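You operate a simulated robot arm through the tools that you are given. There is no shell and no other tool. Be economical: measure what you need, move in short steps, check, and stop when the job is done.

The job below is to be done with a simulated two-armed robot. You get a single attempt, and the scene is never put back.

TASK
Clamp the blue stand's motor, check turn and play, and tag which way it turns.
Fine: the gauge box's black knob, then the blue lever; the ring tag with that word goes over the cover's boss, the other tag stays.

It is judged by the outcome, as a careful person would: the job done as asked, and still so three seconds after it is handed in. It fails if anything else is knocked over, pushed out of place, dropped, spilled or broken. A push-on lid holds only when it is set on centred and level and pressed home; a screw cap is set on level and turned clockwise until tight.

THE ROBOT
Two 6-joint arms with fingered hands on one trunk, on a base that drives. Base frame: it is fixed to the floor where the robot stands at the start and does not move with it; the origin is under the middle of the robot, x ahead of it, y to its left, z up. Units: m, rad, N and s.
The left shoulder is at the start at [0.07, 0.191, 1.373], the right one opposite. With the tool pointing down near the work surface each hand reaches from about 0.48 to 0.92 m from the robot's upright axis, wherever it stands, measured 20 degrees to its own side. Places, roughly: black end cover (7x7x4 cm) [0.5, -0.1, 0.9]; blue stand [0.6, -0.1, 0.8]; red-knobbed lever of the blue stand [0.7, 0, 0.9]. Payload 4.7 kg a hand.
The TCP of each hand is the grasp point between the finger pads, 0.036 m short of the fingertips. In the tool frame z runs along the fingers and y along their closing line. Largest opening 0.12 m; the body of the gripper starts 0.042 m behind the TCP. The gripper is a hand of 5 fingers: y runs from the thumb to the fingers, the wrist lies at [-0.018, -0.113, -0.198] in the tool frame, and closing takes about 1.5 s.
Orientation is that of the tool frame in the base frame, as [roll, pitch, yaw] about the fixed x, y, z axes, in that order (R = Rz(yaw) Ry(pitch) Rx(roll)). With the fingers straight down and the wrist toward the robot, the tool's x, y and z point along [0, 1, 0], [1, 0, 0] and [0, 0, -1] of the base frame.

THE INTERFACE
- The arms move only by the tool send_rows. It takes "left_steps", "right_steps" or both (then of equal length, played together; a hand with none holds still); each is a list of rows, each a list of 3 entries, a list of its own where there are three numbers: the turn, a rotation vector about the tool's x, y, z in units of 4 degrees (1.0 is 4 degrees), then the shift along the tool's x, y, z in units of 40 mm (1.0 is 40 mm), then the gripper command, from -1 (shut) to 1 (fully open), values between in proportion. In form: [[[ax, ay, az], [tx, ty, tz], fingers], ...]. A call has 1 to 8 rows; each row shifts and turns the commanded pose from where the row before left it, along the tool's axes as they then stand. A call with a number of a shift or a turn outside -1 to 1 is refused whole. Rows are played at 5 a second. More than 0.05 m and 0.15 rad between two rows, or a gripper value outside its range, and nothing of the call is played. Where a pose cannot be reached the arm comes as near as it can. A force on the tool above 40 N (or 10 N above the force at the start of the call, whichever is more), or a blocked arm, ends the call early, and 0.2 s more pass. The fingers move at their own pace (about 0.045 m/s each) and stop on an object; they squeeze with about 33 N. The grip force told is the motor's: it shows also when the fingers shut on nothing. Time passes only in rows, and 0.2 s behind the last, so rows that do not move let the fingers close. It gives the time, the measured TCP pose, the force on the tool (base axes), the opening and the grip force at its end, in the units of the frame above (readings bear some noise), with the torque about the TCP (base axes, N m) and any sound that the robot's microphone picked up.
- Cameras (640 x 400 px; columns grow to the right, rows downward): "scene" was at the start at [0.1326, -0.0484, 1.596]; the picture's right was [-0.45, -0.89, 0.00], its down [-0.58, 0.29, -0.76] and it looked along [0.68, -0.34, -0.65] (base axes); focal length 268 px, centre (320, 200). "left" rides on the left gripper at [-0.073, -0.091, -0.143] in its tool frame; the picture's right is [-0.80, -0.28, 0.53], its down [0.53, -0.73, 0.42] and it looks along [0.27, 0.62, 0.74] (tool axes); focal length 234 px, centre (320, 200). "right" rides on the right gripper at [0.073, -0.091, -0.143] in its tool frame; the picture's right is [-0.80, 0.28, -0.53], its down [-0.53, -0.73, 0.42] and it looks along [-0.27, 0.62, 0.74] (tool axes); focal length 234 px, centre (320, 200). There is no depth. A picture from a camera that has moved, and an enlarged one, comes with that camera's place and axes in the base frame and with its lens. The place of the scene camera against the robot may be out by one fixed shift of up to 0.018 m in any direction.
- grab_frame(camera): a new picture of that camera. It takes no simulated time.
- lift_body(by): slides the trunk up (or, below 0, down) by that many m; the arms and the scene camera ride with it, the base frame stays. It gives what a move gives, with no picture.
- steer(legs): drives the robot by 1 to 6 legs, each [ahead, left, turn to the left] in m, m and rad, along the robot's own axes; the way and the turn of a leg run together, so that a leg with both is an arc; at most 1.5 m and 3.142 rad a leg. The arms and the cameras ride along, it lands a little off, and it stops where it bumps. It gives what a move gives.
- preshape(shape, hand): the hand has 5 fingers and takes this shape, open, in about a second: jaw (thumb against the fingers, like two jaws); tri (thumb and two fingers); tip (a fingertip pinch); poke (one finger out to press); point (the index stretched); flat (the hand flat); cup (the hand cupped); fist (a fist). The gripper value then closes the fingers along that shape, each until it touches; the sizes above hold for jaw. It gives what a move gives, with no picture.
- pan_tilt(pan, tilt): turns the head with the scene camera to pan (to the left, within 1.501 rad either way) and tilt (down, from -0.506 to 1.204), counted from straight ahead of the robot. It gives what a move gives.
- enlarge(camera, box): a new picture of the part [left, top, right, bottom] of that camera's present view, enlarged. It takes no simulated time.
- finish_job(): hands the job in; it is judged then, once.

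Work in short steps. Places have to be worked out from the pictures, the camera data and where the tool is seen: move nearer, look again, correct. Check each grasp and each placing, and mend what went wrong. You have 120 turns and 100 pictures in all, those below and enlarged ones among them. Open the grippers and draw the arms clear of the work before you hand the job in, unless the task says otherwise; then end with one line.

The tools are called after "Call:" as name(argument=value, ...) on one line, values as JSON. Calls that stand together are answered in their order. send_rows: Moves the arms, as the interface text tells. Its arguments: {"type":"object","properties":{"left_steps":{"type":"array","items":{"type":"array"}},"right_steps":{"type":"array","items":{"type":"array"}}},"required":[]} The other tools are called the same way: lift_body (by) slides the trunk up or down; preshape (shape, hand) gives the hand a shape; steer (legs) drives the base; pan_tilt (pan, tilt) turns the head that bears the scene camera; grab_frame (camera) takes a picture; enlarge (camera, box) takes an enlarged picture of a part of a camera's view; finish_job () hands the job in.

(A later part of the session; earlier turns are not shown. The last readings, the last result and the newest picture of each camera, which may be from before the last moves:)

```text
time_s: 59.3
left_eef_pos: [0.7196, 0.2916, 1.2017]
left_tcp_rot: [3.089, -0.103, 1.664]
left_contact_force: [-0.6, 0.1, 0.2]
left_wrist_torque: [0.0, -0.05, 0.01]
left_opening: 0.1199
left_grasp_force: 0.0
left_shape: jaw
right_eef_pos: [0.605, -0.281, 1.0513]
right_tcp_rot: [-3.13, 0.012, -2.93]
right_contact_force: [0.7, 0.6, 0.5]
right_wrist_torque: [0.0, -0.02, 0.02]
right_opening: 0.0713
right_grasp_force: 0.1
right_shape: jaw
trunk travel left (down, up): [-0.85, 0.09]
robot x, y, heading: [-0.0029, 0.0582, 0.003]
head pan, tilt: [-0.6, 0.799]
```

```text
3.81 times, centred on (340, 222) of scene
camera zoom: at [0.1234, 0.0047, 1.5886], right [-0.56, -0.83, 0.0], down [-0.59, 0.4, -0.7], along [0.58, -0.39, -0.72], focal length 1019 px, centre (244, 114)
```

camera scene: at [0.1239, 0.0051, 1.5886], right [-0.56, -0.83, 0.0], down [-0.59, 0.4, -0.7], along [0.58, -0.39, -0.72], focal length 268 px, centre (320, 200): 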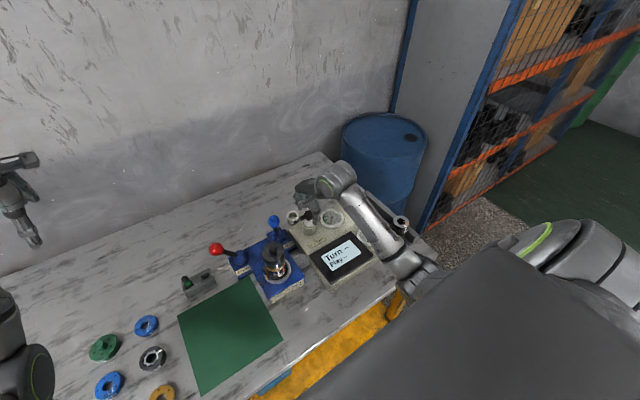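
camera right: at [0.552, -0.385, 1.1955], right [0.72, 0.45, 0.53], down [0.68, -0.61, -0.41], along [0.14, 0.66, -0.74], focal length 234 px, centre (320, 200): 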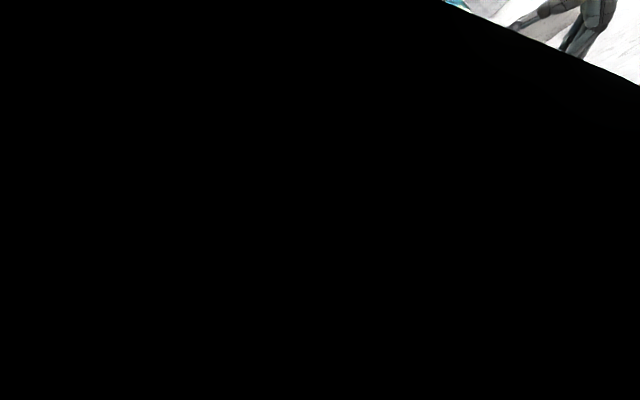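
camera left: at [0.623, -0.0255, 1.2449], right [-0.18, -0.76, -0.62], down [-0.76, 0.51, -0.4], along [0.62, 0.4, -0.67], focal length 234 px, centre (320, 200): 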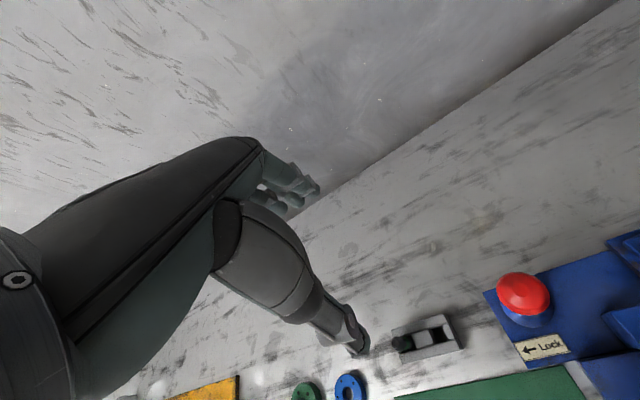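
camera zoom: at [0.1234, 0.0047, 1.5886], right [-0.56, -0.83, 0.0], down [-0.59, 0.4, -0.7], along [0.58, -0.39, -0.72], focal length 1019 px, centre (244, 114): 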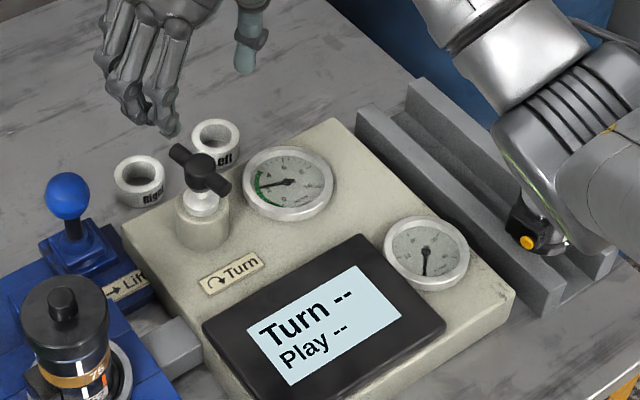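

The forearm in this pose comes near the spare motor on the rail, so I won't lower here. I rotate back, and will push the bar's near end with the closed fingertips instead.

Call:
send_rows(right_steps=[[[0, 0, 1], [0, 0, 0], 0.2], [[0, 0, 1], [0, 0, 0], 0.2], [[0, 0, 1], [0, 0, 0], 0.2], [[0, 0, 1], [0, 0, 0], 0.2], [[0, 0, 1], [0, 0, 0], 0.2], [[0, 0, 1], [0, 0, 0], 0.2], [[0, 0, 1], [0, 0, 0], 0.2], [[0, 0, 1], [0, 0, 0], 0.2]])

Call:
send_rows(right_steps=[[[0, 0, 1], [0, 0, 0], 0.2], [[0, 0, 1], [0, 0, 0], 0.2], [[0, 0, 1], [0, 0, 0], 0.2], [[0, 0, 1], [0, 0, 0], 0.2], [[0, 0, 1], [0, 0, 0], 0.2], [[0, 0, 1], [0, 0, 0], 0.2], [[0, 0, 1], [0, 0, 0], 0.2], [[0, 0, 1], [0, 0, 0], 0.2]])

Call:
send_rows(right_steps=[[[0, 0, 1], [0, 0, 0], -1], [[0, 0, 1], [0, 0, 0], -1], [[0, 0, 1], [0, 0, 0], -1], [[0, 0, 1], [0, 0, 0], -1], [[0, 0, 1], [0, 0, 0], -1], [[0, 0, 1], [0, 0, 0], -1], [[0, 0, 1], [0, 0, 0], -1], [[0, 0, 1], [0, 0, 0], -1]])

Call:
send_rows(right_steps=[[[0, 0, 1], [-0.7, -0.4, 0], -1], [[0, 0, 0.5], [-0.7, -0.4, 0], -1], [[0, 0, 0], [0, 0, 0], -1]])

Call:
grab_frame(camera="right")

```text
time_s: 61.1
left_eef_pos: [0.7194, 0.2927, 1.2026]
left_tcp_rot: [3.09, -0.102, 1.663]
left_contact_force: [0.2, -0.7, 0.4]
left_wrist_torque: [0.0, 0.0, -0.03]
left_opening: 0.1199
left_grasp_force: 0.1
left_shape: jaw
right_eef_pos: [0.605, -0.2799, 1.0498]
right_tcp_rot: [-3.139, 0.016, 2.793]
right_contact_force: [0.9, -0.3, 1.0]
right_wrist_torque: [0.03, -0.04, 0.04]
right_opening: 0.0717
right_grasp_force: 0.0
right_shape: jaw
trunk travel left (down, up): [-0.85, 0.09]
robot x, y, heading: [0.0034, 0.0594, -0.001]
head pan, tilt: [-0.6, 0.799]
```

```text
time_s: 62.9
left_eef_pos: [0.7193, 0.292, 1.2021]
left_tcp_rot: [3.089, -0.101, 1.663]
left_contact_force: [-0.1, -0.3, 0.5]
left_wrist_torque: [0.02, -0.01, 0.04]
left_opening: 0.12
left_grasp_force: 0.0
left_shape: jaw
right_eef_pos: [0.6059, -0.2799, 1.0516]
right_tcp_rot: [3.137, 0.014, 2.232]
right_contact_force: [1.1, 0.7, 0.3]
right_wrist_torque: [0.02, -0.01, -0.01]
right_opening: 0.0719
right_grasp_force: 0.2
right_shape: jaw
trunk travel left (down, up): [-0.85, 0.09]
robot x, y, heading: [0.0019, 0.0599, 0.002]
head pan, tilt: [-0.6, 0.799]
```

```text
time_s: 64.7
left_eef_pos: [0.7202, 0.2917, 1.2025]
left_tcp_rot: [3.089, -0.1, 1.663]
left_contact_force: [0.0, 0.0, 0.7]
left_wrist_torque: [-0.01, -0.02, -0.03]
left_opening: 0.1196
left_grasp_force: 0.0
left_shape: jaw
right_eef_pos: [0.6062, -0.2807, 1.0514]
right_tcp_rot: [3.131, 0.007, 1.673]
right_contact_force: [0.0, 0.3, -0.1]
right_wrist_torque: [0.0, -0.01, 0.02]
right_opening: 0.0
right_grasp_force: 33.0
right_shape: jaw
trunk travel left (down, up): [-0.85, 0.09]
robot x, y, heading: [-0.0041, 0.0589, 0.003]
head pan, tilt: [-0.6, 0.799]
```

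```text
time_s: 65.5
left_eef_pos: [0.7215, 0.2939, 1.2025]
left_tcp_rot: [3.09, -0.101, 1.664]
left_contact_force: [-0.4, -0.7, -0.5]
left_wrist_torque: [-0.01, -0.02, -0.01]
left_opening: 0.1194
left_grasp_force: 0.1
left_shape: jaw
right_eef_pos: [0.5766, -0.3381, 1.0509]
right_tcp_rot: [3.129, 0.01, 1.571]
right_contact_force: [-0.3, 0.8, -0.2]
right_wrist_torque: [0.0, 0.0, -0.04]
right_opening: 0.0001
right_grasp_force: 32.7
right_shape: jaw
trunk travel left (down, up): [-0.85, 0.09]
robot x, y, heading: [0.0024, 0.0586, 0.004]
head pan, tilt: [-0.6, 0.799]
```

```text
40 pictures are left
camera right: at [0.4842, -0.2656, 1.1931], right [0.27, -0.8, 0.54], down [-0.73, -0.54, -0.43], along [0.63, -0.27, -0.73], focal length 234 px, centre (320, 200)
```

right: 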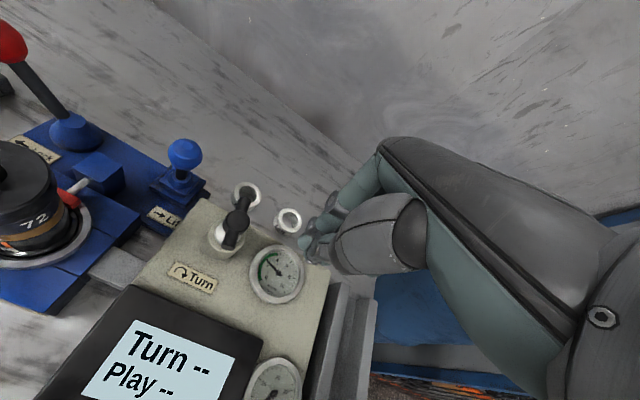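

I lower to bar height right of its near end, checking force.

Call:
send_rows(right_steps=[[[0, 0, 0], [0, 0.1, 0.8], -1], [[0, 0, 0], [0, 0, 0.8], -1], [[0, 0, 0], [0, 0, 0.75], -1], [[0, 0, 0], [0, 0, 0], -1]])

Call:
enlarge(camera="scene", box=[270, 170, 410, 275])

Call:
grab_frame(camera="right")

```text
time_s: 66.5
left_eef_pos: [0.7197, 0.2923, 1.2021]
left_tcp_rot: [3.089, -0.101, 1.664]
left_contact_force: [0.6, 0.4, 0.3]
left_wrist_torque: [-0.04, -0.02, 0.01]
left_opening: 0.1196
left_grasp_force: 0.1
left_shape: jaw
right_eef_pos: [0.5827, -0.34, 0.9567]
right_tcp_rot: [3.127, 0.009, 1.572]
right_contact_force: [-0.9, 0.1, 0.2]
right_wrist_torque: [0.04, -0.01, 0.0]
right_opening: 0.0
right_grasp_force: 33.4
right_shape: jaw
trunk travel left (down, up): [-0.85, 0.09]
robot x, y, heading: [0.0035, 0.0636, 0.004]
head pan, tilt: [-0.6, 0.799]
```

```text
3.81 times, centred on (340, 222) of scene
camera zoom: at [0.1237, 0.0051, 1.5886], right [-0.56, -0.83, 0.0], down [-0.59, 0.4, -0.7], along [0.58, -0.39, -0.72], focal length 1019 px, centre (244, 114)
```

zoom: 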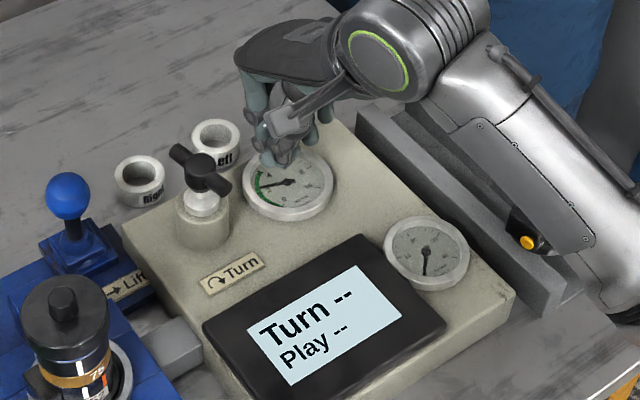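

```text
38 pictures are left
camera right: at [0.4912, -0.2676, 1.0992], right [0.27, -0.8, 0.54], down [-0.73, -0.54, -0.43], along [0.63, -0.27, -0.73], focal length 234 px, centre (320, 200)
```

right: 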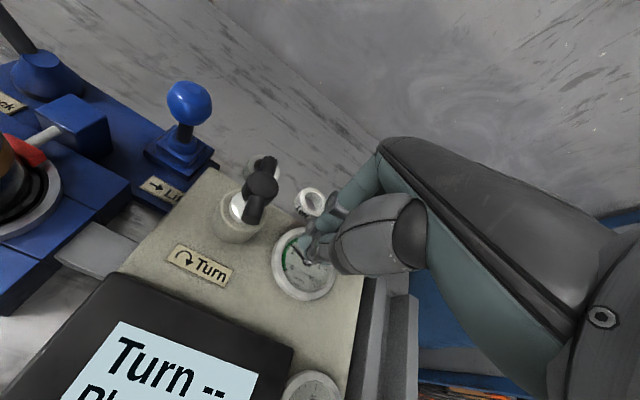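

Fingers are right of the bar's near end. I push it +y (clockwise about the hub).

Call:
send_rows(right_steps=[[[0, 0, 0], [0.4, 0, 0], -1], [[0, 0, 0], [0.35, 0, 0], -1], [[0, 0, 0], [0.25, 0.03, 0], -1], [[0, 0, 0], [0.25, 0.04, 0], -1], [[0, 0, 0], [0.25, 0.05, 0], -1], [[0, 0, 0], [0.2, 0.05, 0], -1], [[0, 0, 0], [0, 0, 0], -1]])

Call:
grab_frame(camera="right")

```text
time_s: 68.1
left_eef_pos: [0.7146, 0.2924, 1.2068]
left_tcp_rot: [3.086, -0.102, 1.662]
left_contact_force: [0.6, 0.1, -0.1]
left_wrist_torque: [-0.01, 0.01, -0.01]
left_opening: 0.12
left_grasp_force: 0.0
left_shape: jaw
right_eef_pos: [0.5871, -0.2729, 0.9612]
right_tcp_rot: [3.121, 0.008, 1.573]
right_contact_force: [-24.7, -14.7, 17.0]
right_wrist_torque: [-0.53, 0.4, -0.31]
right_opening: 0.0001
right_grasp_force: 33.4
right_shape: jaw
trunk travel left (down, up): [-0.85, 0.09]
robot x, y, heading: [-0.0004, 0.0603, 0.001]
head pan, tilt: [-0.6, 0.799]
```

```text
37 pictures are left
camera right: at [0.4931, -0.1998, 1.1024], right [0.27, -0.8, 0.54], down [-0.72, -0.54, -0.43], along [0.63, -0.27, -0.72], focal length 234 px, centre (320, 200)
```

right: 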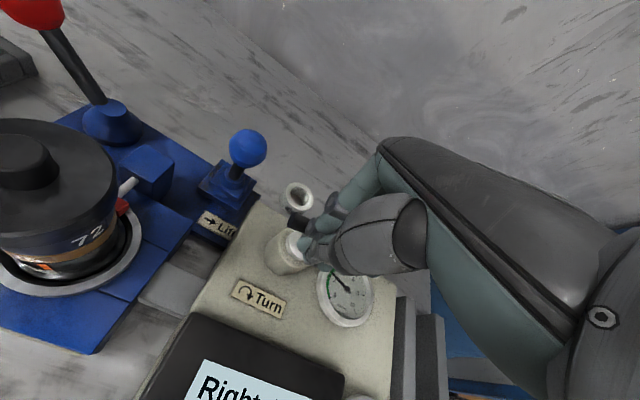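

The display now shows "Right". I back off from the knob and lift, then read the display.

Call:
send_rows(right_steps=[[[0, 0, 0], [-0.2, -0.25, 0], -1], [[0, 0, 0], [-0.2, -0.4, 0], -1], [[0, 0, 0], [0, 0, -0.8], -1], [[0, 0, 0], [0, 0, -0.9], -1], [[0, 0, 0], [-0.5, 0, -0.8], -1], [[0, 0, 0], [-0.5, 0, 0], -1]])

Call:
enlarge(camera="scene", box=[270, 190, 390, 290])

```text
time_s: 69.5
left_eef_pos: [0.7194, 0.2922, 1.2021]
left_tcp_rot: [3.088, -0.101, 1.662]
left_contact_force: [0.0, 0.3, 0.1]
left_wrist_torque: [-0.01, 0.0, 0.03]
left_opening: 0.1202
left_grasp_force: 0.2
left_shape: jaw
right_eef_pos: [0.563, -0.326, 1.0565]
right_tcp_rot: [3.128, 0.007, 1.57]
right_contact_force: [0.5, -0.6, -0.6]
right_wrist_torque: [0.04, -0.01, -0.03]
right_opening: 0.0
right_grasp_force: 32.9
right_shape: jaw
trunk travel left (down, up): [-0.85, 0.09]
robot x, y, heading: [-0.0009, 0.0656, 0.004]
head pan, tilt: [-0.6, 0.799]
```

```text
4.00 times, centred on (330, 240) of scene
camera zoom: at [0.1228, 0.004, 1.5886], right [-0.56, -0.83, 0.0], down [-0.59, 0.4, -0.7], along [0.58, -0.39, -0.72], focal length 1070 px, centre (280, 40)
```

zoom: 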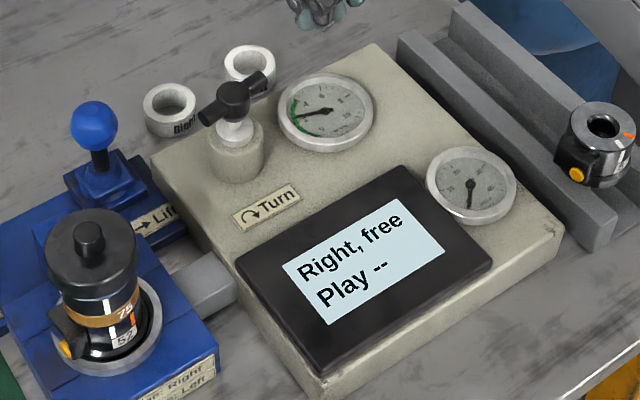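

"Right, free" – agrees with the light line. Now the blue lever: knob at about (0.672,-0.175,0.90); I move over it with the hand opened.

Call:
send_rows(right_steps=[[[0.19, 0.1, 0], [0.75, 0.55, 0], 0.1], [[0, 0, 0], [0.75, 0.55, 0], 0.1], [[0, 0, 0], [0.75, 0.55, 0], 0.1], [[0, 0, 0], [0.75, 0.55, 0], 0.1], [[0, 0, 0], [0.75, 0.5, 0.2], 0.1], [[0, 0, 0], [0, 0, 0.6], 0.1], [[0, 0, 0], [0, 0, 0], 0.1]])

Call:
grab_frame(camera="right")

```text
time_s: 71.1
left_eef_pos: [0.7203, 0.2918, 1.2018]
left_tcp_rot: [3.091, -0.101, 1.664]
left_contact_force: [0.0, 0.4, -0.4]
left_wrist_torque: [-0.03, -0.02, -0.02]
left_opening: 0.1198
left_grasp_force: 0.1
left_shape: jaw
right_eef_pos: [0.67, -0.1777, 1.023]
right_tcp_rot: [-3.14, 0.001, 1.569]
right_contact_force: [0.0, 0.1, -1.0]
right_wrist_torque: [-0.02, 0.02, 0.0]
right_opening: 0.0658
right_grasp_force: 0.1
right_shape: jaw
trunk travel left (down, up): [-0.85, 0.09]
robot x, y, heading: [0.0011, 0.0611, 0.003]
head pan, tilt: [-0.6, 0.799]
```

```text
35 pictures are left
camera right: at [0.5793, -0.1066, 1.1675], right [0.28, -0.8, 0.53], down [-0.73, -0.53, -0.42], along [0.62, -0.27, -0.74], focal length 234 px, centre (320, 200)
```

right: 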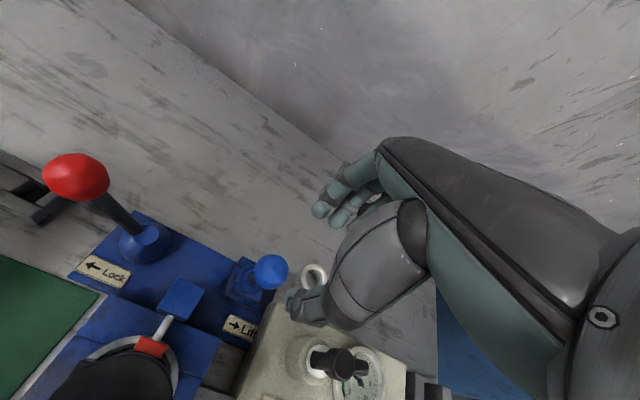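

Knob under the TCP. Descend and grip.

Call:
send_rows(right_steps=[[[0, 0, 0], [0, 0, 0.8], 0.1], [[0, 0, 0], [0, 0, 0.8], 0.1], [[0, 0, 0], [0, 0, 0.7], 0.1], [[0, 0, 0], [0, 0, 0.45], 0.1], [[0, 0, 0], [0, 0, 0], 0.1]])

Call:
grab_frame(camera="right")

```text
time_s: 72.3
left_eef_pos: [0.72, 0.2927, 1.2028]
left_tcp_rot: [3.09, -0.102, 1.662]
left_contact_force: [-0.3, 0.7, -0.6]
left_wrist_torque: [-0.04, -0.04, 0.03]
left_opening: 0.1199
left_grasp_force: 0.1
left_shape: jaw
right_eef_pos: [0.6677, -0.1765, 0.914]
right_tcp_rot: [-3.141, 0.002, 1.57]
right_contact_force: [0.0, -0.5, -0.5]
right_wrist_torque: [-0.01, 0.01, 0.0]
right_opening: 0.0657
right_grasp_force: 0.1
right_shape: jaw
trunk travel left (down, up): [-0.85, 0.09]
robot x, y, heading: [0.001, 0.061, 0.006]
head pan, tilt: [-0.6, 0.799]
```

```text
34 pictures are left
camera right: at [0.5788, -0.1045, 1.0584], right [0.28, -0.8, 0.53], down [-0.73, -0.53, -0.42], along [0.62, -0.27, -0.74], focal length 234 px, centre (320, 200)
```

right: 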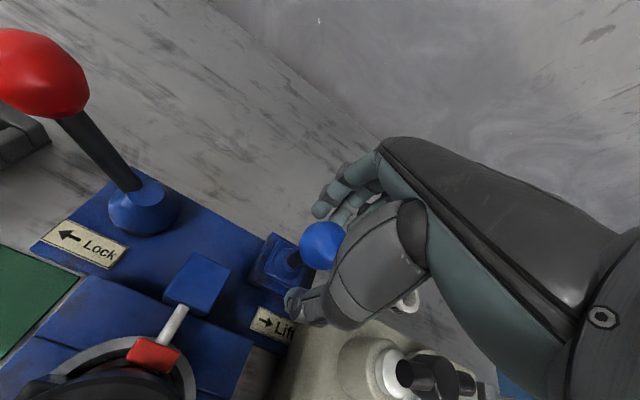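

Raise 8 mm for clearance over the box, then grip.

Call:
send_rows(right_steps=[[[0, 0, 0], [0, 0, -0.2], -0.1], [[0, 0, 0], [0, 0, 0], -0.3], [[0, 0, 0], [0, 0, 0], -0.5], [[0, 0, 0], [0, 0, 0], -0.7], [[0, 0, 0], [0, 0, 0], -0.8], [[0, 0, 0], [0, 0, 0], -0.8]])

Call:
send_rows(right_steps=[[[0, 0, 0], [-0.12, 0, 0.01], -0.8], [[0, 0, 0], [-0.12, 0, 0.02], -0.8], [[0, 0, 0], [0, 0, 0], -0.8]])

Call:
grab_frame(camera="right")

```text
time_s: 73.7
left_eef_pos: [0.7198, 0.2924, 1.2016]
left_tcp_rot: [3.09, -0.102, 1.663]
left_contact_force: [-0.1, 0.5, -0.3]
left_wrist_torque: [0.01, 0.0, -0.03]
left_opening: 0.12
left_grasp_force: 0.0
left_shape: jaw
right_eef_pos: [0.6688, -0.1774, 0.9212]
right_tcp_rot: [-3.141, 0.003, 1.571]
right_contact_force: [-5.5, 0.5, -5.1]
right_wrist_torque: [0.0, 0.11, 0.03]
right_opening: 0.0314
right_grasp_force: 32.8
right_shape: jaw
trunk travel left (down, up): [-0.85, 0.09]
robot x, y, heading: [-0.0008, 0.0612, 0.004]
head pan, tilt: [-0.6, 0.799]
```

```text
time_s: 74.5
left_eef_pos: [0.7199, 0.2929, 1.2021]
left_tcp_rot: [3.09, -0.102, 1.663]
left_contact_force: [-0.8, -1.1, -0.3]
left_wrist_torque: [0.0, -0.01, 0.0]
left_opening: 0.1198
left_grasp_force: 0.0
left_shape: jaw
right_eef_pos: [0.6691, -0.1859, 0.9212]
right_tcp_rot: [-3.14, 0.0, 1.571]
right_contact_force: [-13.0, 4.9, -8.0]
right_wrist_torque: [0.22, 0.31, 0.07]
right_opening: 0.0308
right_grasp_force: 32.7
right_shape: jaw
trunk travel left (down, up): [-0.85, 0.09]
robot x, y, heading: [-0.0006, 0.0617, 0.005]
head pan, tilt: [-0.6, 0.799]
```

```text
33 pictures are left
camera right: at [0.5787, -0.1142, 1.066], right [0.28, -0.8, 0.53], down [-0.73, -0.53, -0.42], along [0.62, -0.27, -0.74], focal length 234 px, centre (320, 200)
```

right: 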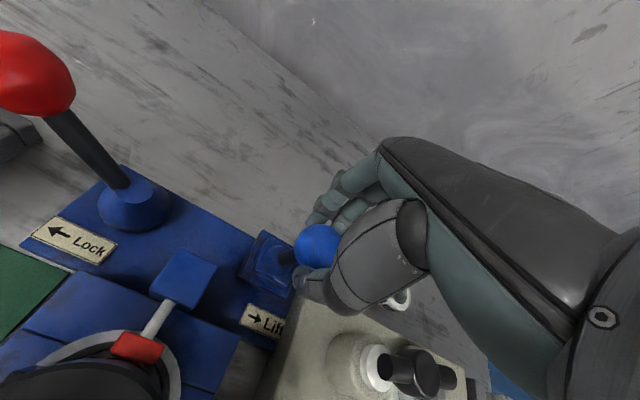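

Moving. Continue in steps to the stop.

Call:
send_rows(right_steps=[[[0, 0, 0], [-0.12, 0, 0.03], -0.8], [[0, 0, 0], [-0.12, 0, 0.05], -0.8], [[0, 0, 0], [0, 0, 0], -0.8]])

Call:
send_rows(right_steps=[[[0, 0, 0], [-0.12, 0, 0.05], -0.8], [[0, 0, 0], [-0.12, 0, 0.06], -0.8], [[0, 0, 0], [0, 0, 0], -0.8]])

Call:
enlarge(camera="scene", box=[220, 180, 390, 290])

Call:
grab_frame(camera="right")

```text
time_s: 75.3
left_eef_pos: [0.7179, 0.2938, 1.2041]
left_tcp_rot: [3.089, -0.101, 1.664]
left_contact_force: [-0.3, -0.1, 0.6]
left_wrist_torque: [0.0, 0.01, 0.03]
left_opening: 0.1199
left_grasp_force: 0.1
left_shape: jaw
right_eef_pos: [0.6693, -0.1957, 0.9196]
right_tcp_rot: [3.141, 0.002, 1.571]
right_contact_force: [-13.2, 6.9, -2.5]
right_wrist_torque: [0.45, 0.32, 0.13]
right_opening: 0.031
right_grasp_force: 32.9
right_shape: jaw
trunk travel left (down, up): [-0.85, 0.09]
robot x, y, heading: [-0.0031, 0.0612, 0.002]
head pan, tilt: [-0.6, 0.799]
```

```text
time_s: 76.1
left_eef_pos: [0.7191, 0.2935, 1.2029]
left_tcp_rot: [3.089, -0.102, 1.662]
left_contact_force: [0.7, 0.0, 0.8]
left_wrist_torque: [0.02, -0.02, 0.01]
left_opening: 0.1196
left_grasp_force: 0.0
left_shape: jaw
right_eef_pos: [0.6678, -0.2046, 0.9162]
right_tcp_rot: [3.14, 0.002, 1.571]
right_contact_force: [-12.8, 7.2, 0.2]
right_wrist_torque: [0.43, 0.38, 0.11]
right_opening: 0.0308
right_grasp_force: 32.9
right_shape: jaw
trunk travel left (down, up): [-0.85, 0.09]
robot x, y, heading: [0.0016, 0.0577, 0.004]
head pan, tilt: [-0.6, 0.799]
```

```text
3.64 times, centred on (305, 235) of scene
camera zoom: at [0.1216, 0.0064, 1.5888], right [-0.56, -0.83, 0.0], down [-0.59, 0.4, -0.7], along [0.58, -0.39, -0.72], focal length 973 px, centre (374, 73)
```

zoom: 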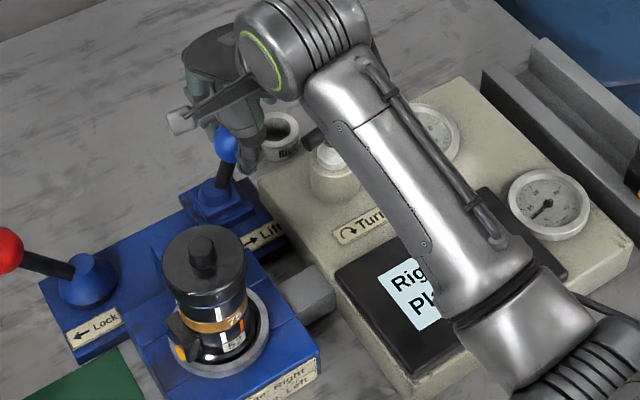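

```text
31 pictures are left
camera right: at [0.5785, -0.1328, 1.0598], right [0.28, -0.8, 0.53], down [-0.73, -0.53, -0.42], along [0.62, -0.27, -0.74], focal length 234 px, centre (320, 200)
```

right: 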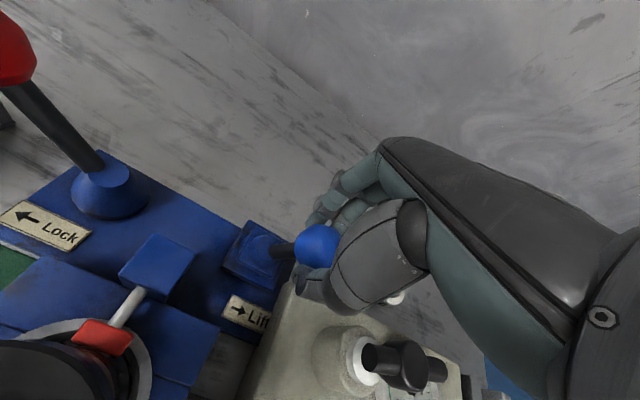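

The second gauge's needle is moving. A little further.

Call:
send_rows(right_steps=[[[0, 0, 0], [-0.12, 0, 0.05], -0.8], [[0, 0, 0], [-0.12, 0, 0.05], -0.8], [[0, 0, 0], [0, 0, 0], -0.8]])

Call:
enlarge(camera="scene", box=[220, 180, 390, 290])

```text
time_s: 76.9
left_eef_pos: [0.7177, 0.2941, 1.2033]
left_tcp_rot: [3.089, -0.1, 1.665]
left_contact_force: [0.0, 0.0, 0.8]
left_wrist_torque: [0.02, 0.02, -0.01]
left_opening: 0.1198
left_grasp_force: 0.0
left_shape: jaw
right_eef_pos: [0.669, -0.2116, 0.9125]
right_tcp_rot: [3.14, 0.003, 1.573]
right_contact_force: [-11.5, 12.1, 3.3]
right_wrist_torque: [0.58, 0.33, 0.16]
right_opening: 0.0315
right_grasp_force: 33.1
right_shape: jaw
trunk travel left (down, up): [-0.85, 0.09]
robot x, y, heading: [0.0028, 0.0637, 0.007]
head pan, tilt: [-0.6, 0.799]
```

```text
3.64 times, centred on (305, 235) of scene
camera zoom: at [0.1215, 0.0075, 1.5889], right [-0.56, -0.83, 0.0], down [-0.59, 0.4, -0.7], along [0.58, -0.39, -0.72], focal length 973 px, centre (374, 73)
```

zoom: 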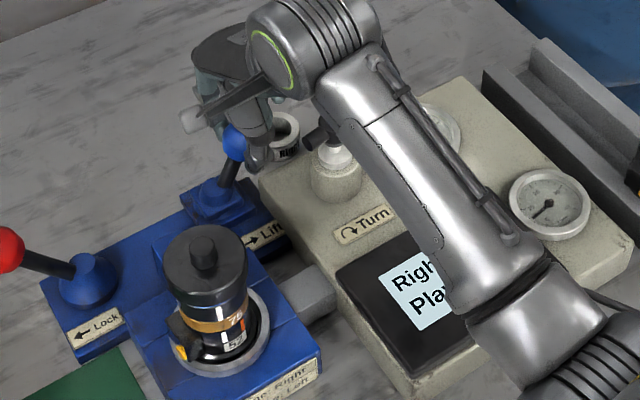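

Call:
send_rows(right_steps=[[[0, 0, 0], [-0.12, 0, 0.06], -0.8], [[0, 0, 0], [-0.12, 0, 0.06], -0.8], [[0, 0, 0], [0, 0, 0], -0.8]])

```text
time_s: 77.7
left_eef_pos: [0.7184, 0.2932, 1.2025]
left_tcp_rot: [3.089, -0.099, 1.664]
left_contact_force: [-0.3, 0.6, -0.5]
left_wrist_torque: [-0.01, -0.03, -0.02]
left_opening: 0.1198
left_grasp_force: 0.1
left_shape: jaw
right_eef_pos: [0.6679, -0.2244, 0.9041]
right_tcp_rot: [-3.136, 0.002, 1.569]
right_contact_force: [-15.2, 15.4, -11.2]
right_wrist_torque: [0.25, 0.31, 0.07]
right_opening: 0.029
right_grasp_force: 32.9
right_shape: jaw
trunk travel left (down, up): [-0.85, 0.09]
robot x, y, heading: [-0.0007, 0.0618, 0.001]
head pan, tilt: [-0.6, 0.799]
```

Force has risen to 15 N with the hand starting to slide on the ball; I release, lift and read the display.

Call:
send_rows(right_steps=[[[0, 0, 0], [0, 0, 0], 0.0], [[0, 0, 0], [0, 0, 0], 0.2], [[0, 0, 0], [0, 0, 0], 0.2], [[0, 0, 0], [0, 0, 0], 0.2], [[0, 0, 0], [0, 0, -0.8], 0.2], [[0, 0, 0], [0, 0, -0.9], 0.2], [[0, 0, 0], [0, 0, -0.9], 0.2]])

Call:
grab_frame(camera="right")

Call:
enlarge(camera="scene", box=[220, 180, 390, 290])

```text
time_s: 79.3
left_eef_pos: [0.7206, 0.2917, 1.2019]
left_tcp_rot: [3.088, -0.101, 1.663]
left_contact_force: [0.4, -0.4, -0.3]
left_wrist_torque: [-0.01, -0.03, -0.02]
left_opening: 0.1199
left_grasp_force: 0.0
left_shape: jaw
right_eef_pos: [0.6693, -0.223, 1.0104]
right_tcp_rot: [3.139, 0.001, 1.571]
right_contact_force: [-0.1, -0.2, -0.3]
right_wrist_torque: [-0.01, 0.01, -0.01]
right_opening: 0.0717
right_grasp_force: 0.0
right_shape: jaw
trunk travel left (down, up): [-0.85, 0.09]
robot x, y, heading: [-0.0024, 0.0636, 0.001]
head pan, tilt: [-0.6, 0.799]
```

```text
29 pictures are left
camera right: at [0.5787, -0.1515, 1.1538], right [0.28, -0.8, 0.53], down [-0.73, -0.53, -0.42], along [0.62, -0.27, -0.74], focal length 234 px, centre (320, 200)
```

right: 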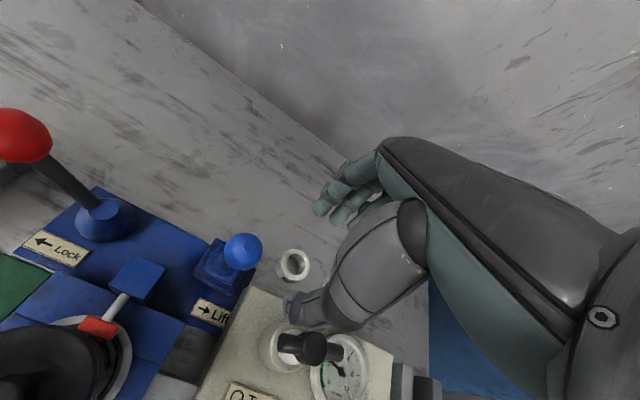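

```text
3.64 times, centred on (305, 235) of scene
camera zoom: at [0.1237, 0.0052, 1.5885], right [-0.56, -0.83, 0.0], down [-0.59, 0.4, -0.7], along [0.58, -0.39, -0.72], focal length 973 px, centre (374, 73)
```

zoom: 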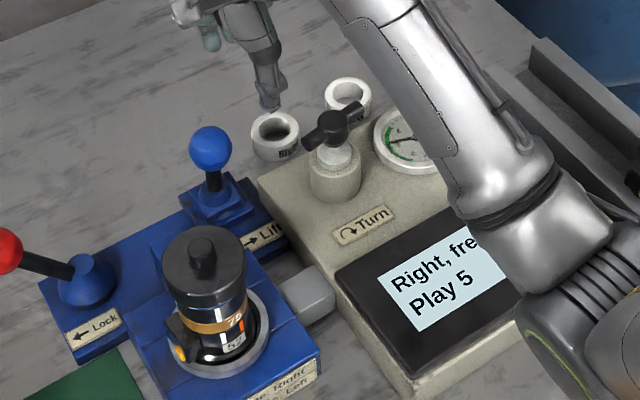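

"Right, free / Play 5" – both checks done, and the blue lever returned itself. Now the "Right" ring tag, near (0.72,-0.274) on the table behind the box. I set a three-finger shape, raise, and yaw the hand so the palm avoids the T-knob.

Call:
send_rows(right_steps=[[[0, 0, 0], [-0.4, 0.4, -0.5], 0.2], [[0, 0, 0], [-0.4, 0.4, 0], 0.2], [[0, 0, 0], [-0.45, 0.45, 0], 0.2]])

Call:
preshape(hand="right", shape="tri")

Call:
send_rows(right_steps=[[[0, 0, 1], [0, 0, 0], 1], [[0, 0, 1], [0, 0, 0], 1], [[0, 0, 1], [0, 0, 0], 1], [[0, 0, 1], [0, 0, 0], 1], [[0, 0, 1], [0, 0, 0], 1], [[0, 0, 1], [0, 0, 0], 1], [[0, 0, 0.75], [0, 0, 0], 1], [[0, 0, 0], [0, 0, 0], 1]])

Call:
grab_frame(camera="right")

Call:
grab_frame(camera="scene")

```text
time_s: 80.1
left_eef_pos: [0.7206, 0.2913, 1.2021]
left_tcp_rot: [3.092, -0.1, 1.662]
left_contact_force: [-0.2, -0.2, 0.5]
left_wrist_torque: [0.02, -0.01, -0.01]
left_opening: 0.1196
left_grasp_force: 0.1
left_shape: jaw
right_eef_pos: [0.721, -0.2741, 1.029]
right_tcp_rot: [-3.141, -0.001, 1.571]
right_contact_force: [0.3, -1.1, 0.6]
right_wrist_torque: [0.01, 0.01, -0.02]
right_opening: 0.0715
right_grasp_force: 0.0
right_shape: jaw
trunk travel left (down, up): [-0.85, 0.09]
robot x, y, heading: [-0.0014, 0.0611, 0.007]
head pan, tilt: [-0.6, 0.799]
```

```text
time_s: 81.0
left_eef_pos: [0.7201, 0.2925, 1.2032]
left_tcp_rot: [3.089, -0.1, 1.664]
left_contact_force: [-0.6, -0.1, -0.1]
left_wrist_torque: [0.01, 0.02, 0.01]
left_opening: 0.1201
left_grasp_force: 0.1
left_shape: jaw
right_eef_pos: [0.7205, -0.274, 1.0287]
right_tcp_rot: [-3.141, 0.003, 1.572]
right_contact_force: [0.1, 0.3, 0.9]
right_wrist_torque: [-0.03, 0.01, -0.01]
right_opening: 0.1199
right_grasp_force: 0.1
right_shape: tri
trunk travel left (down, up): [-0.85, 0.09]
robot x, y, heading: [-0.0013, 0.0626, -0.0]
head pan, tilt: [-0.6, 0.799]
```

```text
time_s: 82.8
left_eef_pos: [0.721, 0.2933, 1.2023]
left_tcp_rot: [3.088, -0.101, 1.664]
left_contact_force: [0.4, 0.4, -0.2]
left_wrist_torque: [-0.01, -0.02, -0.03]
left_opening: 0.1198
left_grasp_force: 0.0
left_shape: jaw
right_eef_pos: [0.7197, -0.2737, 1.03]
right_tcp_rot: [-3.141, -0.001, 1.099]
right_contact_force: [0.6, -0.1, 0.3]
right_wrist_torque: [0.01, 0.0, -0.01]
right_opening: 0.1198
right_grasp_force: 0.0
right_shape: tri
trunk travel left (down, up): [-0.85, 0.09]
robot x, y, heading: [-0.0015, 0.0645, 0.003]
head pan, tilt: [-0.6, 0.799]
```

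```text
27 pictures are left
camera right: at [0.6726, -0.169, 1.1735], right [-0.12, -0.84, 0.53], down [-0.89, -0.14, -0.42], along [0.43, -0.52, -0.74], focal length 234 px, centre (320, 200)
```

right: 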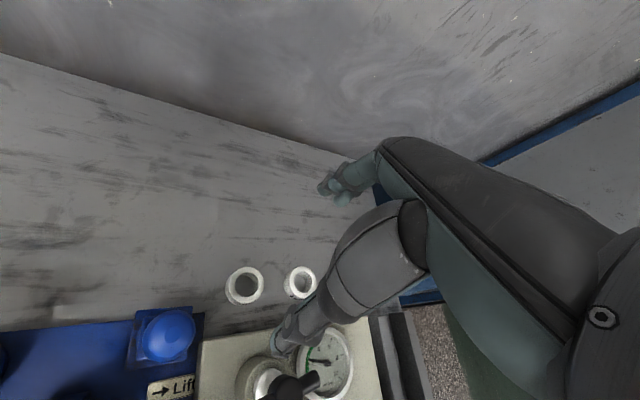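

```text
26 pictures are left
camera scene: at [0.1236, 0.005, 1.5886], right [-0.56, -0.83, 0.0], down [-0.59, 0.4, -0.7], along [0.58, -0.39, -0.72], focal length 268 px, centre (320, 200)
```

scene: 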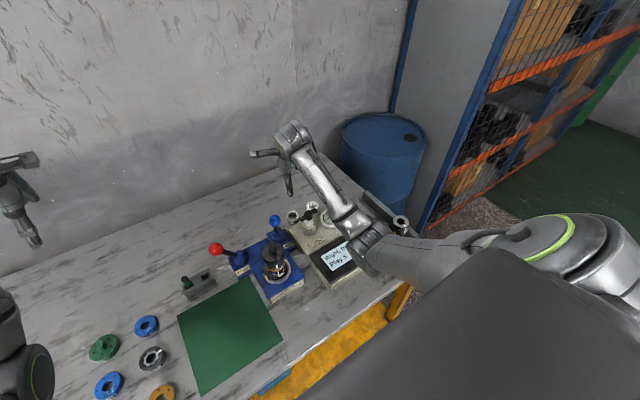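

Right ring's centre is at (0.7188,-0.270). I narrow the opening and descend part-way, then look.

Call:
send_rows(right_steps=[[[0, 0, 0], [0.06, -0.06, 0], 0.25], [[0, 0, 0], [0, 0, 0], 0.25], [[0, 0, 0], [0, 0, 0.8], 0.25], [[0, 0, 0], [0, 0, 0.8], 0.25], [[0, 0, 0], [0, 0, 0.8], 0.25], [[0, 0, 0], [0, 0, 0.8], 0.25], [[0, 0, 0], [0, 0, 0.5], 0.25], [[0, 0, 0], [0, 0, 0], 0.25]])

Call:
grab_frame(camera="right")

Call:
enlarge(camera="scene", box=[240, 160, 360, 250])

```text
time_s: 84.6
left_eef_pos: [0.7189, 0.2924, 1.2017]
left_tcp_rot: [3.09, -0.101, 1.664]
left_contact_force: [-0.3, 0.2, 0.5]
left_wrist_torque: [-0.02, -0.03, 0.02]
left_opening: 0.12
left_grasp_force: 0.2
left_shape: jaw
right_eef_pos: [0.7193, -0.2714, 0.8814]
right_tcp_rot: [3.138, 0.002, 1.1]
right_contact_force: [-0.1, -0.4, 0.2]
right_wrist_torque: [-0.01, -0.04, 0.03]
right_opening: 0.0752
right_grasp_force: 0.1
right_shape: tri
trunk travel left (down, up): [-0.85, 0.09]
robot x, y, heading: [0.0011, 0.0591, -0.001]
head pan, tilt: [-0.6, 0.799]
```

```text
25 pictures are left
camera right: at [0.6717, -0.1659, 1.0245], right [-0.12, -0.84, 0.53], down [-0.89, -0.14, -0.42], along [0.43, -0.52, -0.74], focal length 234 px, centre (320, 200)
```

right: 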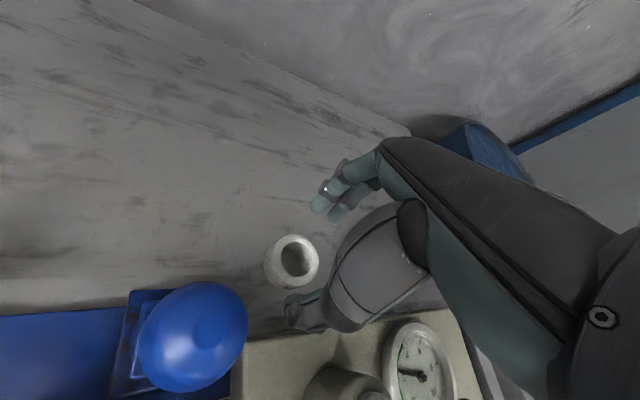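

```text
4.44 times, centred on (300, 205) of scene
camera zoom: at [0.1235, 0.0052, 1.5886], right [-0.56, -0.83, 0.0], down [-0.59, 0.4, -0.7], along [0.58, -0.39, -0.72], focal length 1189 px, centre (409, 178)
```

zoom: 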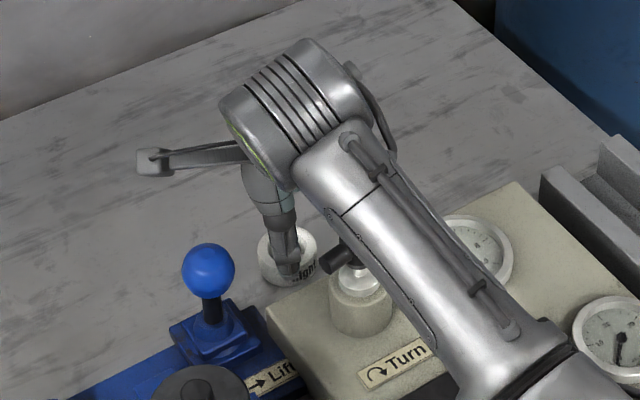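

Ring top about z≈0.835. I go down so tips are ~15 mm below its top, then close.

Call:
send_rows(right_steps=[[[0, 0, 0], [0.04, 0, 0.35], 0.25], [[0, 0, 0], [0, 0, 0.3], 0.25], [[0, 0, 0], [0, 0, 0], 0.0], [[0, 0, 0], [0, 0, 0], -0.2], [[0, 0, 0], [0, 0, 0], -0.4], [[0, 0, 0], [0, 0, 0], -0.5], [[0, 0, 0], [0, 0, 0], -0.6], [[0, 0, 0], [0, 0, 0], -0.6]])

Call:
enlarge(camera="right", box=[220, 150, 420, 350])

```text
time_s: 86.4
left_eef_pos: [0.718, 0.2924, 1.2026]
left_tcp_rot: [3.09, -0.101, 1.663]
left_contact_force: [0.0, 0.3, -0.3]
left_wrist_torque: [0.01, 0.01, -0.02]
left_opening: 0.1199
left_grasp_force: 0.1
left_shape: jaw
right_eef_pos: [0.7201, -0.2686, 0.858]
right_tcp_rot: [3.135, 0.001, 1.097]
right_contact_force: [1.9, -2.7, 14.7]
right_wrist_torque: [-0.03, -0.07, 0.0]
right_opening: 0.0285
right_grasp_force: 33.1
right_shape: tri
trunk travel left (down, up): [-0.85, 0.09]
robot x, y, heading: [0.002, 0.0592, 0.001]
head pan, tilt: [-0.6, 0.799]
```

```text
2.00 times, centred on (320, 250) of right
camera zoom: at [0.672, -0.1642, 1.0019], right [-0.12, -0.84, 0.53], down [-0.89, -0.14, -0.43], along [0.44, -0.52, -0.73], focal length 468 px, centre (320, 100)
```

zoom: 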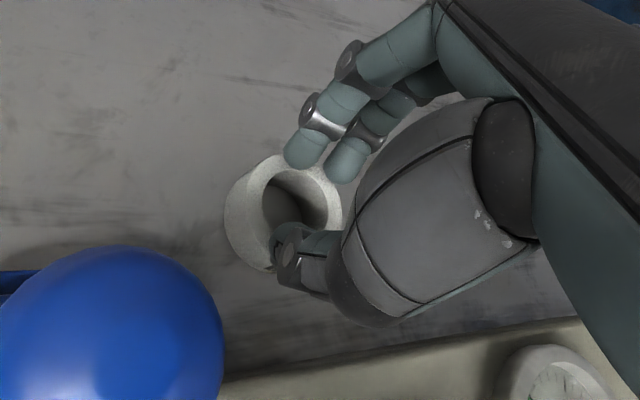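

The tips closed on top of the rim rather than around it. I open, shift slightly towards +y, lower ~18 mm, and check.

Call:
send_rows(right_steps=[[[0, 0, 0], [0, 0, -0.2], 0.3], [[0, 0, 0], [0, 0, 0], 0.3], [[0, 0, 0], [0, 0, 0], 0.3], [[0, 0, 0], [0.12, 0, 0], 0.3], [[0, 0, 0], [0, 0, 0.25], 0.3], [[0, 0, 0], [0, 0, 0.25], 0.3], [[0, 0, 0], [0, 0, 0.15], 0.3], [[0, 0, 0], [0, 0, 0], 0.3]])

Call:
enlarge(camera="right", box=[220, 150, 420, 350])

```text
time_s: 88.2
left_eef_pos: [0.7205, 0.2925, 1.2027]
left_tcp_rot: [3.09, -0.1, 1.664]
left_contact_force: [1.0, -0.3, 0.0]
left_wrist_torque: [-0.01, -0.02, 0.01]
left_opening: 0.12
left_grasp_force: 0.0
left_shape: jaw
right_eef_pos: [0.7226, -0.2659, 0.839]
right_tcp_rot: [-3.141, 0.002, 1.099]
right_contact_force: [-0.1, 0.0, -0.4]
right_wrist_torque: [0.02, -0.01, 0.02]
right_opening: 0.0777
right_grasp_force: 0.1
right_shape: tri
trunk travel left (down, up): [-0.85, 0.09]
robot x, y, heading: [0.001, 0.0593, 0.0]
head pan, tilt: [-0.6, 0.799]
```

```text
2.00 times, centred on (320, 250) of right
camera zoom: at [0.6743, -0.1613, 0.9818], right [-0.12, -0.84, 0.53], down [-0.89, -0.14, -0.42], along [0.43, -0.52, -0.74], focal length 468 px, centre (320, 100)
```

zoom: 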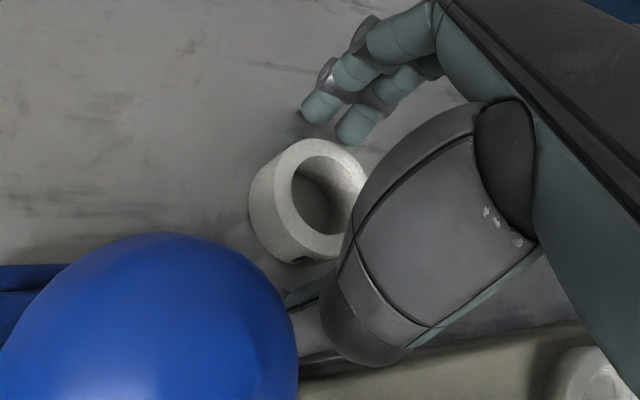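

The ring now sits between thumb and fingers. I raise 3 mm and close.

Call:
send_rows(right_steps=[[[0, 0, 0], [0, 0, -0.07], 0.1], [[0, 0, 0], [0, 0, 0], 0.0], [[0, 0, 0], [0, 0, 0], -0.2], [[0, 0, 0], [0, 0, 0], -0.4], [[0, 0, 0], [0, 0, 0], -0.6], [[0, 0, 0], [0, 0, 0], -0.8], [[0, 0, 0], [0, 0, 0], -0.8]])

Call:
enlarge(camera="right", box=[220, 150, 420, 350])

```text
time_s: 89.8
left_eef_pos: [0.7195, 0.2914, 1.2018]
left_tcp_rot: [3.09, -0.102, 1.664]
left_contact_force: [0.3, 0.0, 0.1]
left_wrist_torque: [-0.04, 0.02, -0.03]
left_opening: 0.12
left_grasp_force: 0.0
left_shape: jaw
right_eef_pos: [0.7224, -0.2668, 0.8403]
right_tcp_rot: [3.141, 0.002, 1.1]
right_contact_force: [0.4, 0.4, 0.3]
right_wrist_torque: [0.01, -0.04, 0.0]
right_opening: 0.0401
right_grasp_force: 33.8
right_shape: tri
trunk travel left (down, up): [-0.85, 0.09]
robot x, y, heading: [-0.0001, 0.063, 0.002]
head pan, tilt: [-0.6, 0.799]
```

```text
2.00 times, centred on (320, 250) of right
camera zoom: at [0.6745, -0.1612, 0.9849], right [-0.12, -0.84, 0.53], down [-0.89, -0.14, -0.42], along [0.43, -0.52, -0.74], focal length 468 px, centre (320, 100)
```

zoom: 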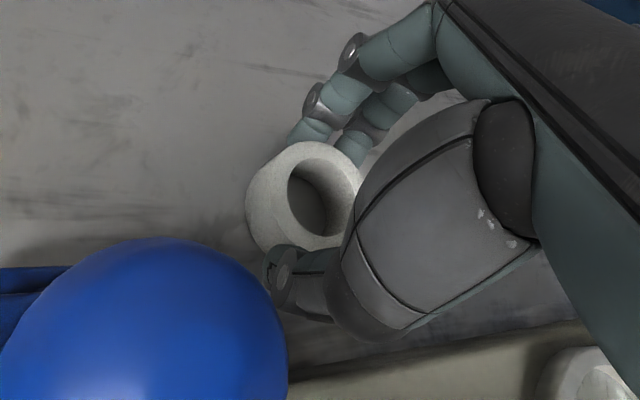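

Grip on the outside of the ring (opening 40 mm). I lift straight up.

Call:
send_rows(right_steps=[[[0, 0, 0], [0, 0, -0.4], -0.8], [[0, 0, 0], [0, 0, -0.7], -0.8], [[0, 0, 0], [0, 0, -0.9], -0.8], [[0, 0, 0], [0, 0, -0.9], -0.8], [[0, 0, 0], [0, 0, -0.9], -0.8], [[0, 0, 0], [0, 0, -0.9], -0.8], [[0, 0, 0], [0, 0, -0.6], -0.8], [[0, 0, 0], [0, 0, 0], -0.8]])

Call:
grab_frame(camera="right")

Call:
grab_frame(camera="scene")

```text
time_s: 91.6
left_eef_pos: [0.7211, 0.2914, 1.2027]
left_tcp_rot: [3.09, -0.1, 1.665]
left_contact_force: [0.8, 0.2, 0.1]
left_wrist_torque: [-0.01, -0.03, 0.0]
left_opening: 0.1197
left_grasp_force: 0.0
left_shape: jaw
right_eef_pos: [0.7207, -0.2657, 1.0529]
right_tcp_rot: [3.141, 0.003, 1.101]
right_contact_force: [-0.1, 0.0, 0.3]
right_wrist_torque: [-0.01, 0.03, 0.0]
right_opening: 0.0407
right_grasp_force: 33.4
right_shape: tri
trunk travel left (down, up): [-0.85, 0.09]
robot x, y, heading: [0.0004, 0.065, 0.0]
head pan, tilt: [-0.6, 0.799]
```

```text
20 pictures are left
camera right: at [0.6742, -0.1616, 1.197], right [-0.12, -0.84, 0.53], down [-0.89, -0.14, -0.42], along [0.43, -0.52, -0.74], focal length 234 px, centre (320, 200)
```

right: 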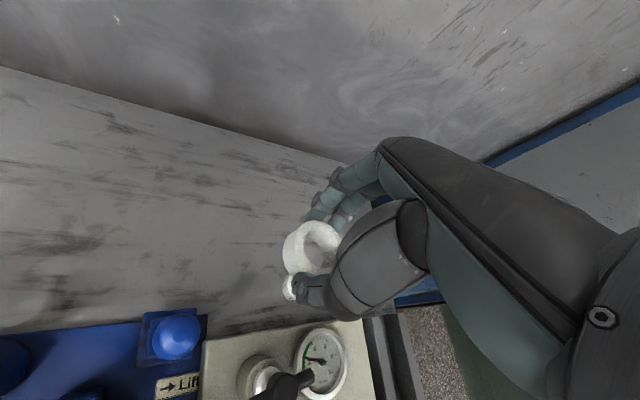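

```text
19 pictures are left
camera scene: at [0.1238, 0.005, 1.5886], right [-0.56, -0.83, 0.0], down [-0.59, 0.4, -0.7], along [0.58, -0.39, -0.72], focal length 268 px, centre (320, 200)
```

scene: 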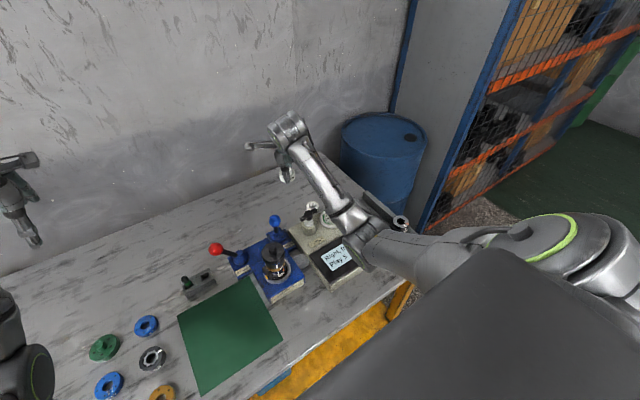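

Ring held, centred under the TCP. I carry it, raised, to over the cover's boss (≈0.537,-0.115) and measure from the hand camera.

Call:
send_rows(right_steps=[[[0, 0, 0], [0, 0, -0.6], -0.8], [[0, 0, 0], [0.18, -0.83, 0], -0.8], [[0, 0, 0], [0.18, -0.83, 0], -0.8], [[0, 0, 0], [0.18, -0.83, 0], -0.8], [[0, 0, 0], [0.18, -0.83, 0], -0.8], [[0, 0, 0], [0.18, -0.83, 0], -0.8], [[0, 0, 0], [0.18, -0.83, 0], -0.8], [[0, 0, 0], [0.18, -0.83, 0], -0.8]])

Call:
send_rows(right_steps=[[[0, 0, 0], [0, 0, 0], -0.8]])

Call:
grab_frame(camera="right")

```text
time_s: 93.5
left_eef_pos: [0.7198, 0.2903, 1.2028]
left_tcp_rot: [3.089, -0.104, 1.663]
left_contact_force: [0.0, -0.5, 0.0]
left_wrist_torque: [0.03, -0.03, 0.03]
left_opening: 0.12
left_grasp_force: 0.1
left_shape: jaw
right_eef_pos: [0.5578, -0.1947, 1.0928]
right_tcp_rot: [3.007, 0.121, 1.028]
right_contact_force: [-0.4, 0.7, 0.1]
right_wrist_torque: [0.01, -0.01, 0.04]
right_opening: 0.0403
right_grasp_force: 33.0
right_shape: tri
trunk travel left (down, up): [-0.85, 0.09]
robot x, y, heading: [-0.0017, 0.0608, 0.005]
head pan, tilt: [-0.6, 0.799]
stopped in row 8 (right hand): the arm was blocked; the commanded pose is now the measured one
```

```text
time_s: 94.0
left_eef_pos: [0.7209, 0.2931, 1.2031]
left_tcp_rot: [3.09, -0.101, 1.664]
left_contact_force: [-0.1, 0.2, -0.2]
left_wrist_torque: [-0.04, 0.02, -0.05]
left_opening: 0.1199
left_grasp_force: 0.0
left_shape: jaw
right_eef_pos: [0.5579, -0.1938, 1.0946]
right_tcp_rot: [3.009, 0.123, 1.031]
right_contact_force: [0.1, -1.0, -0.1]
right_wrist_torque: [-0.03, -0.01, -0.02]
right_opening: 0.04
right_grasp_force: 33.2
right_shape: tri
trunk travel left (down, up): [-0.85, 0.09]
robot x, y, heading: [-0.0006, 0.0593, -0.002]
head pan, tilt: [-0.6, 0.799]
```

```text
18 pictures are left
camera right: at [0.5096, -0.063, 1.2151], right [-0.2, -0.73, 0.65], down [-0.88, -0.16, -0.45], along [0.43, -0.66, -0.61], focal length 234 px, centre (320, 200)
```

right: 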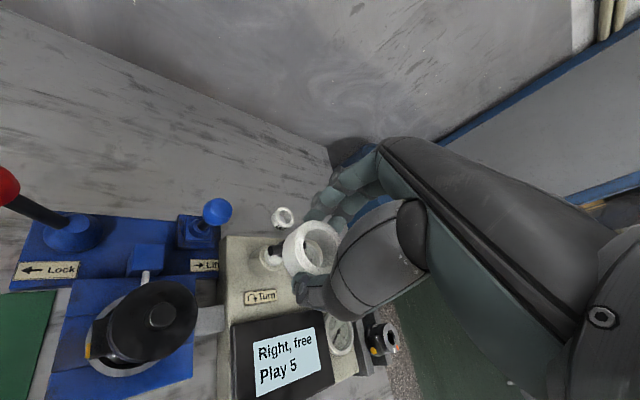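

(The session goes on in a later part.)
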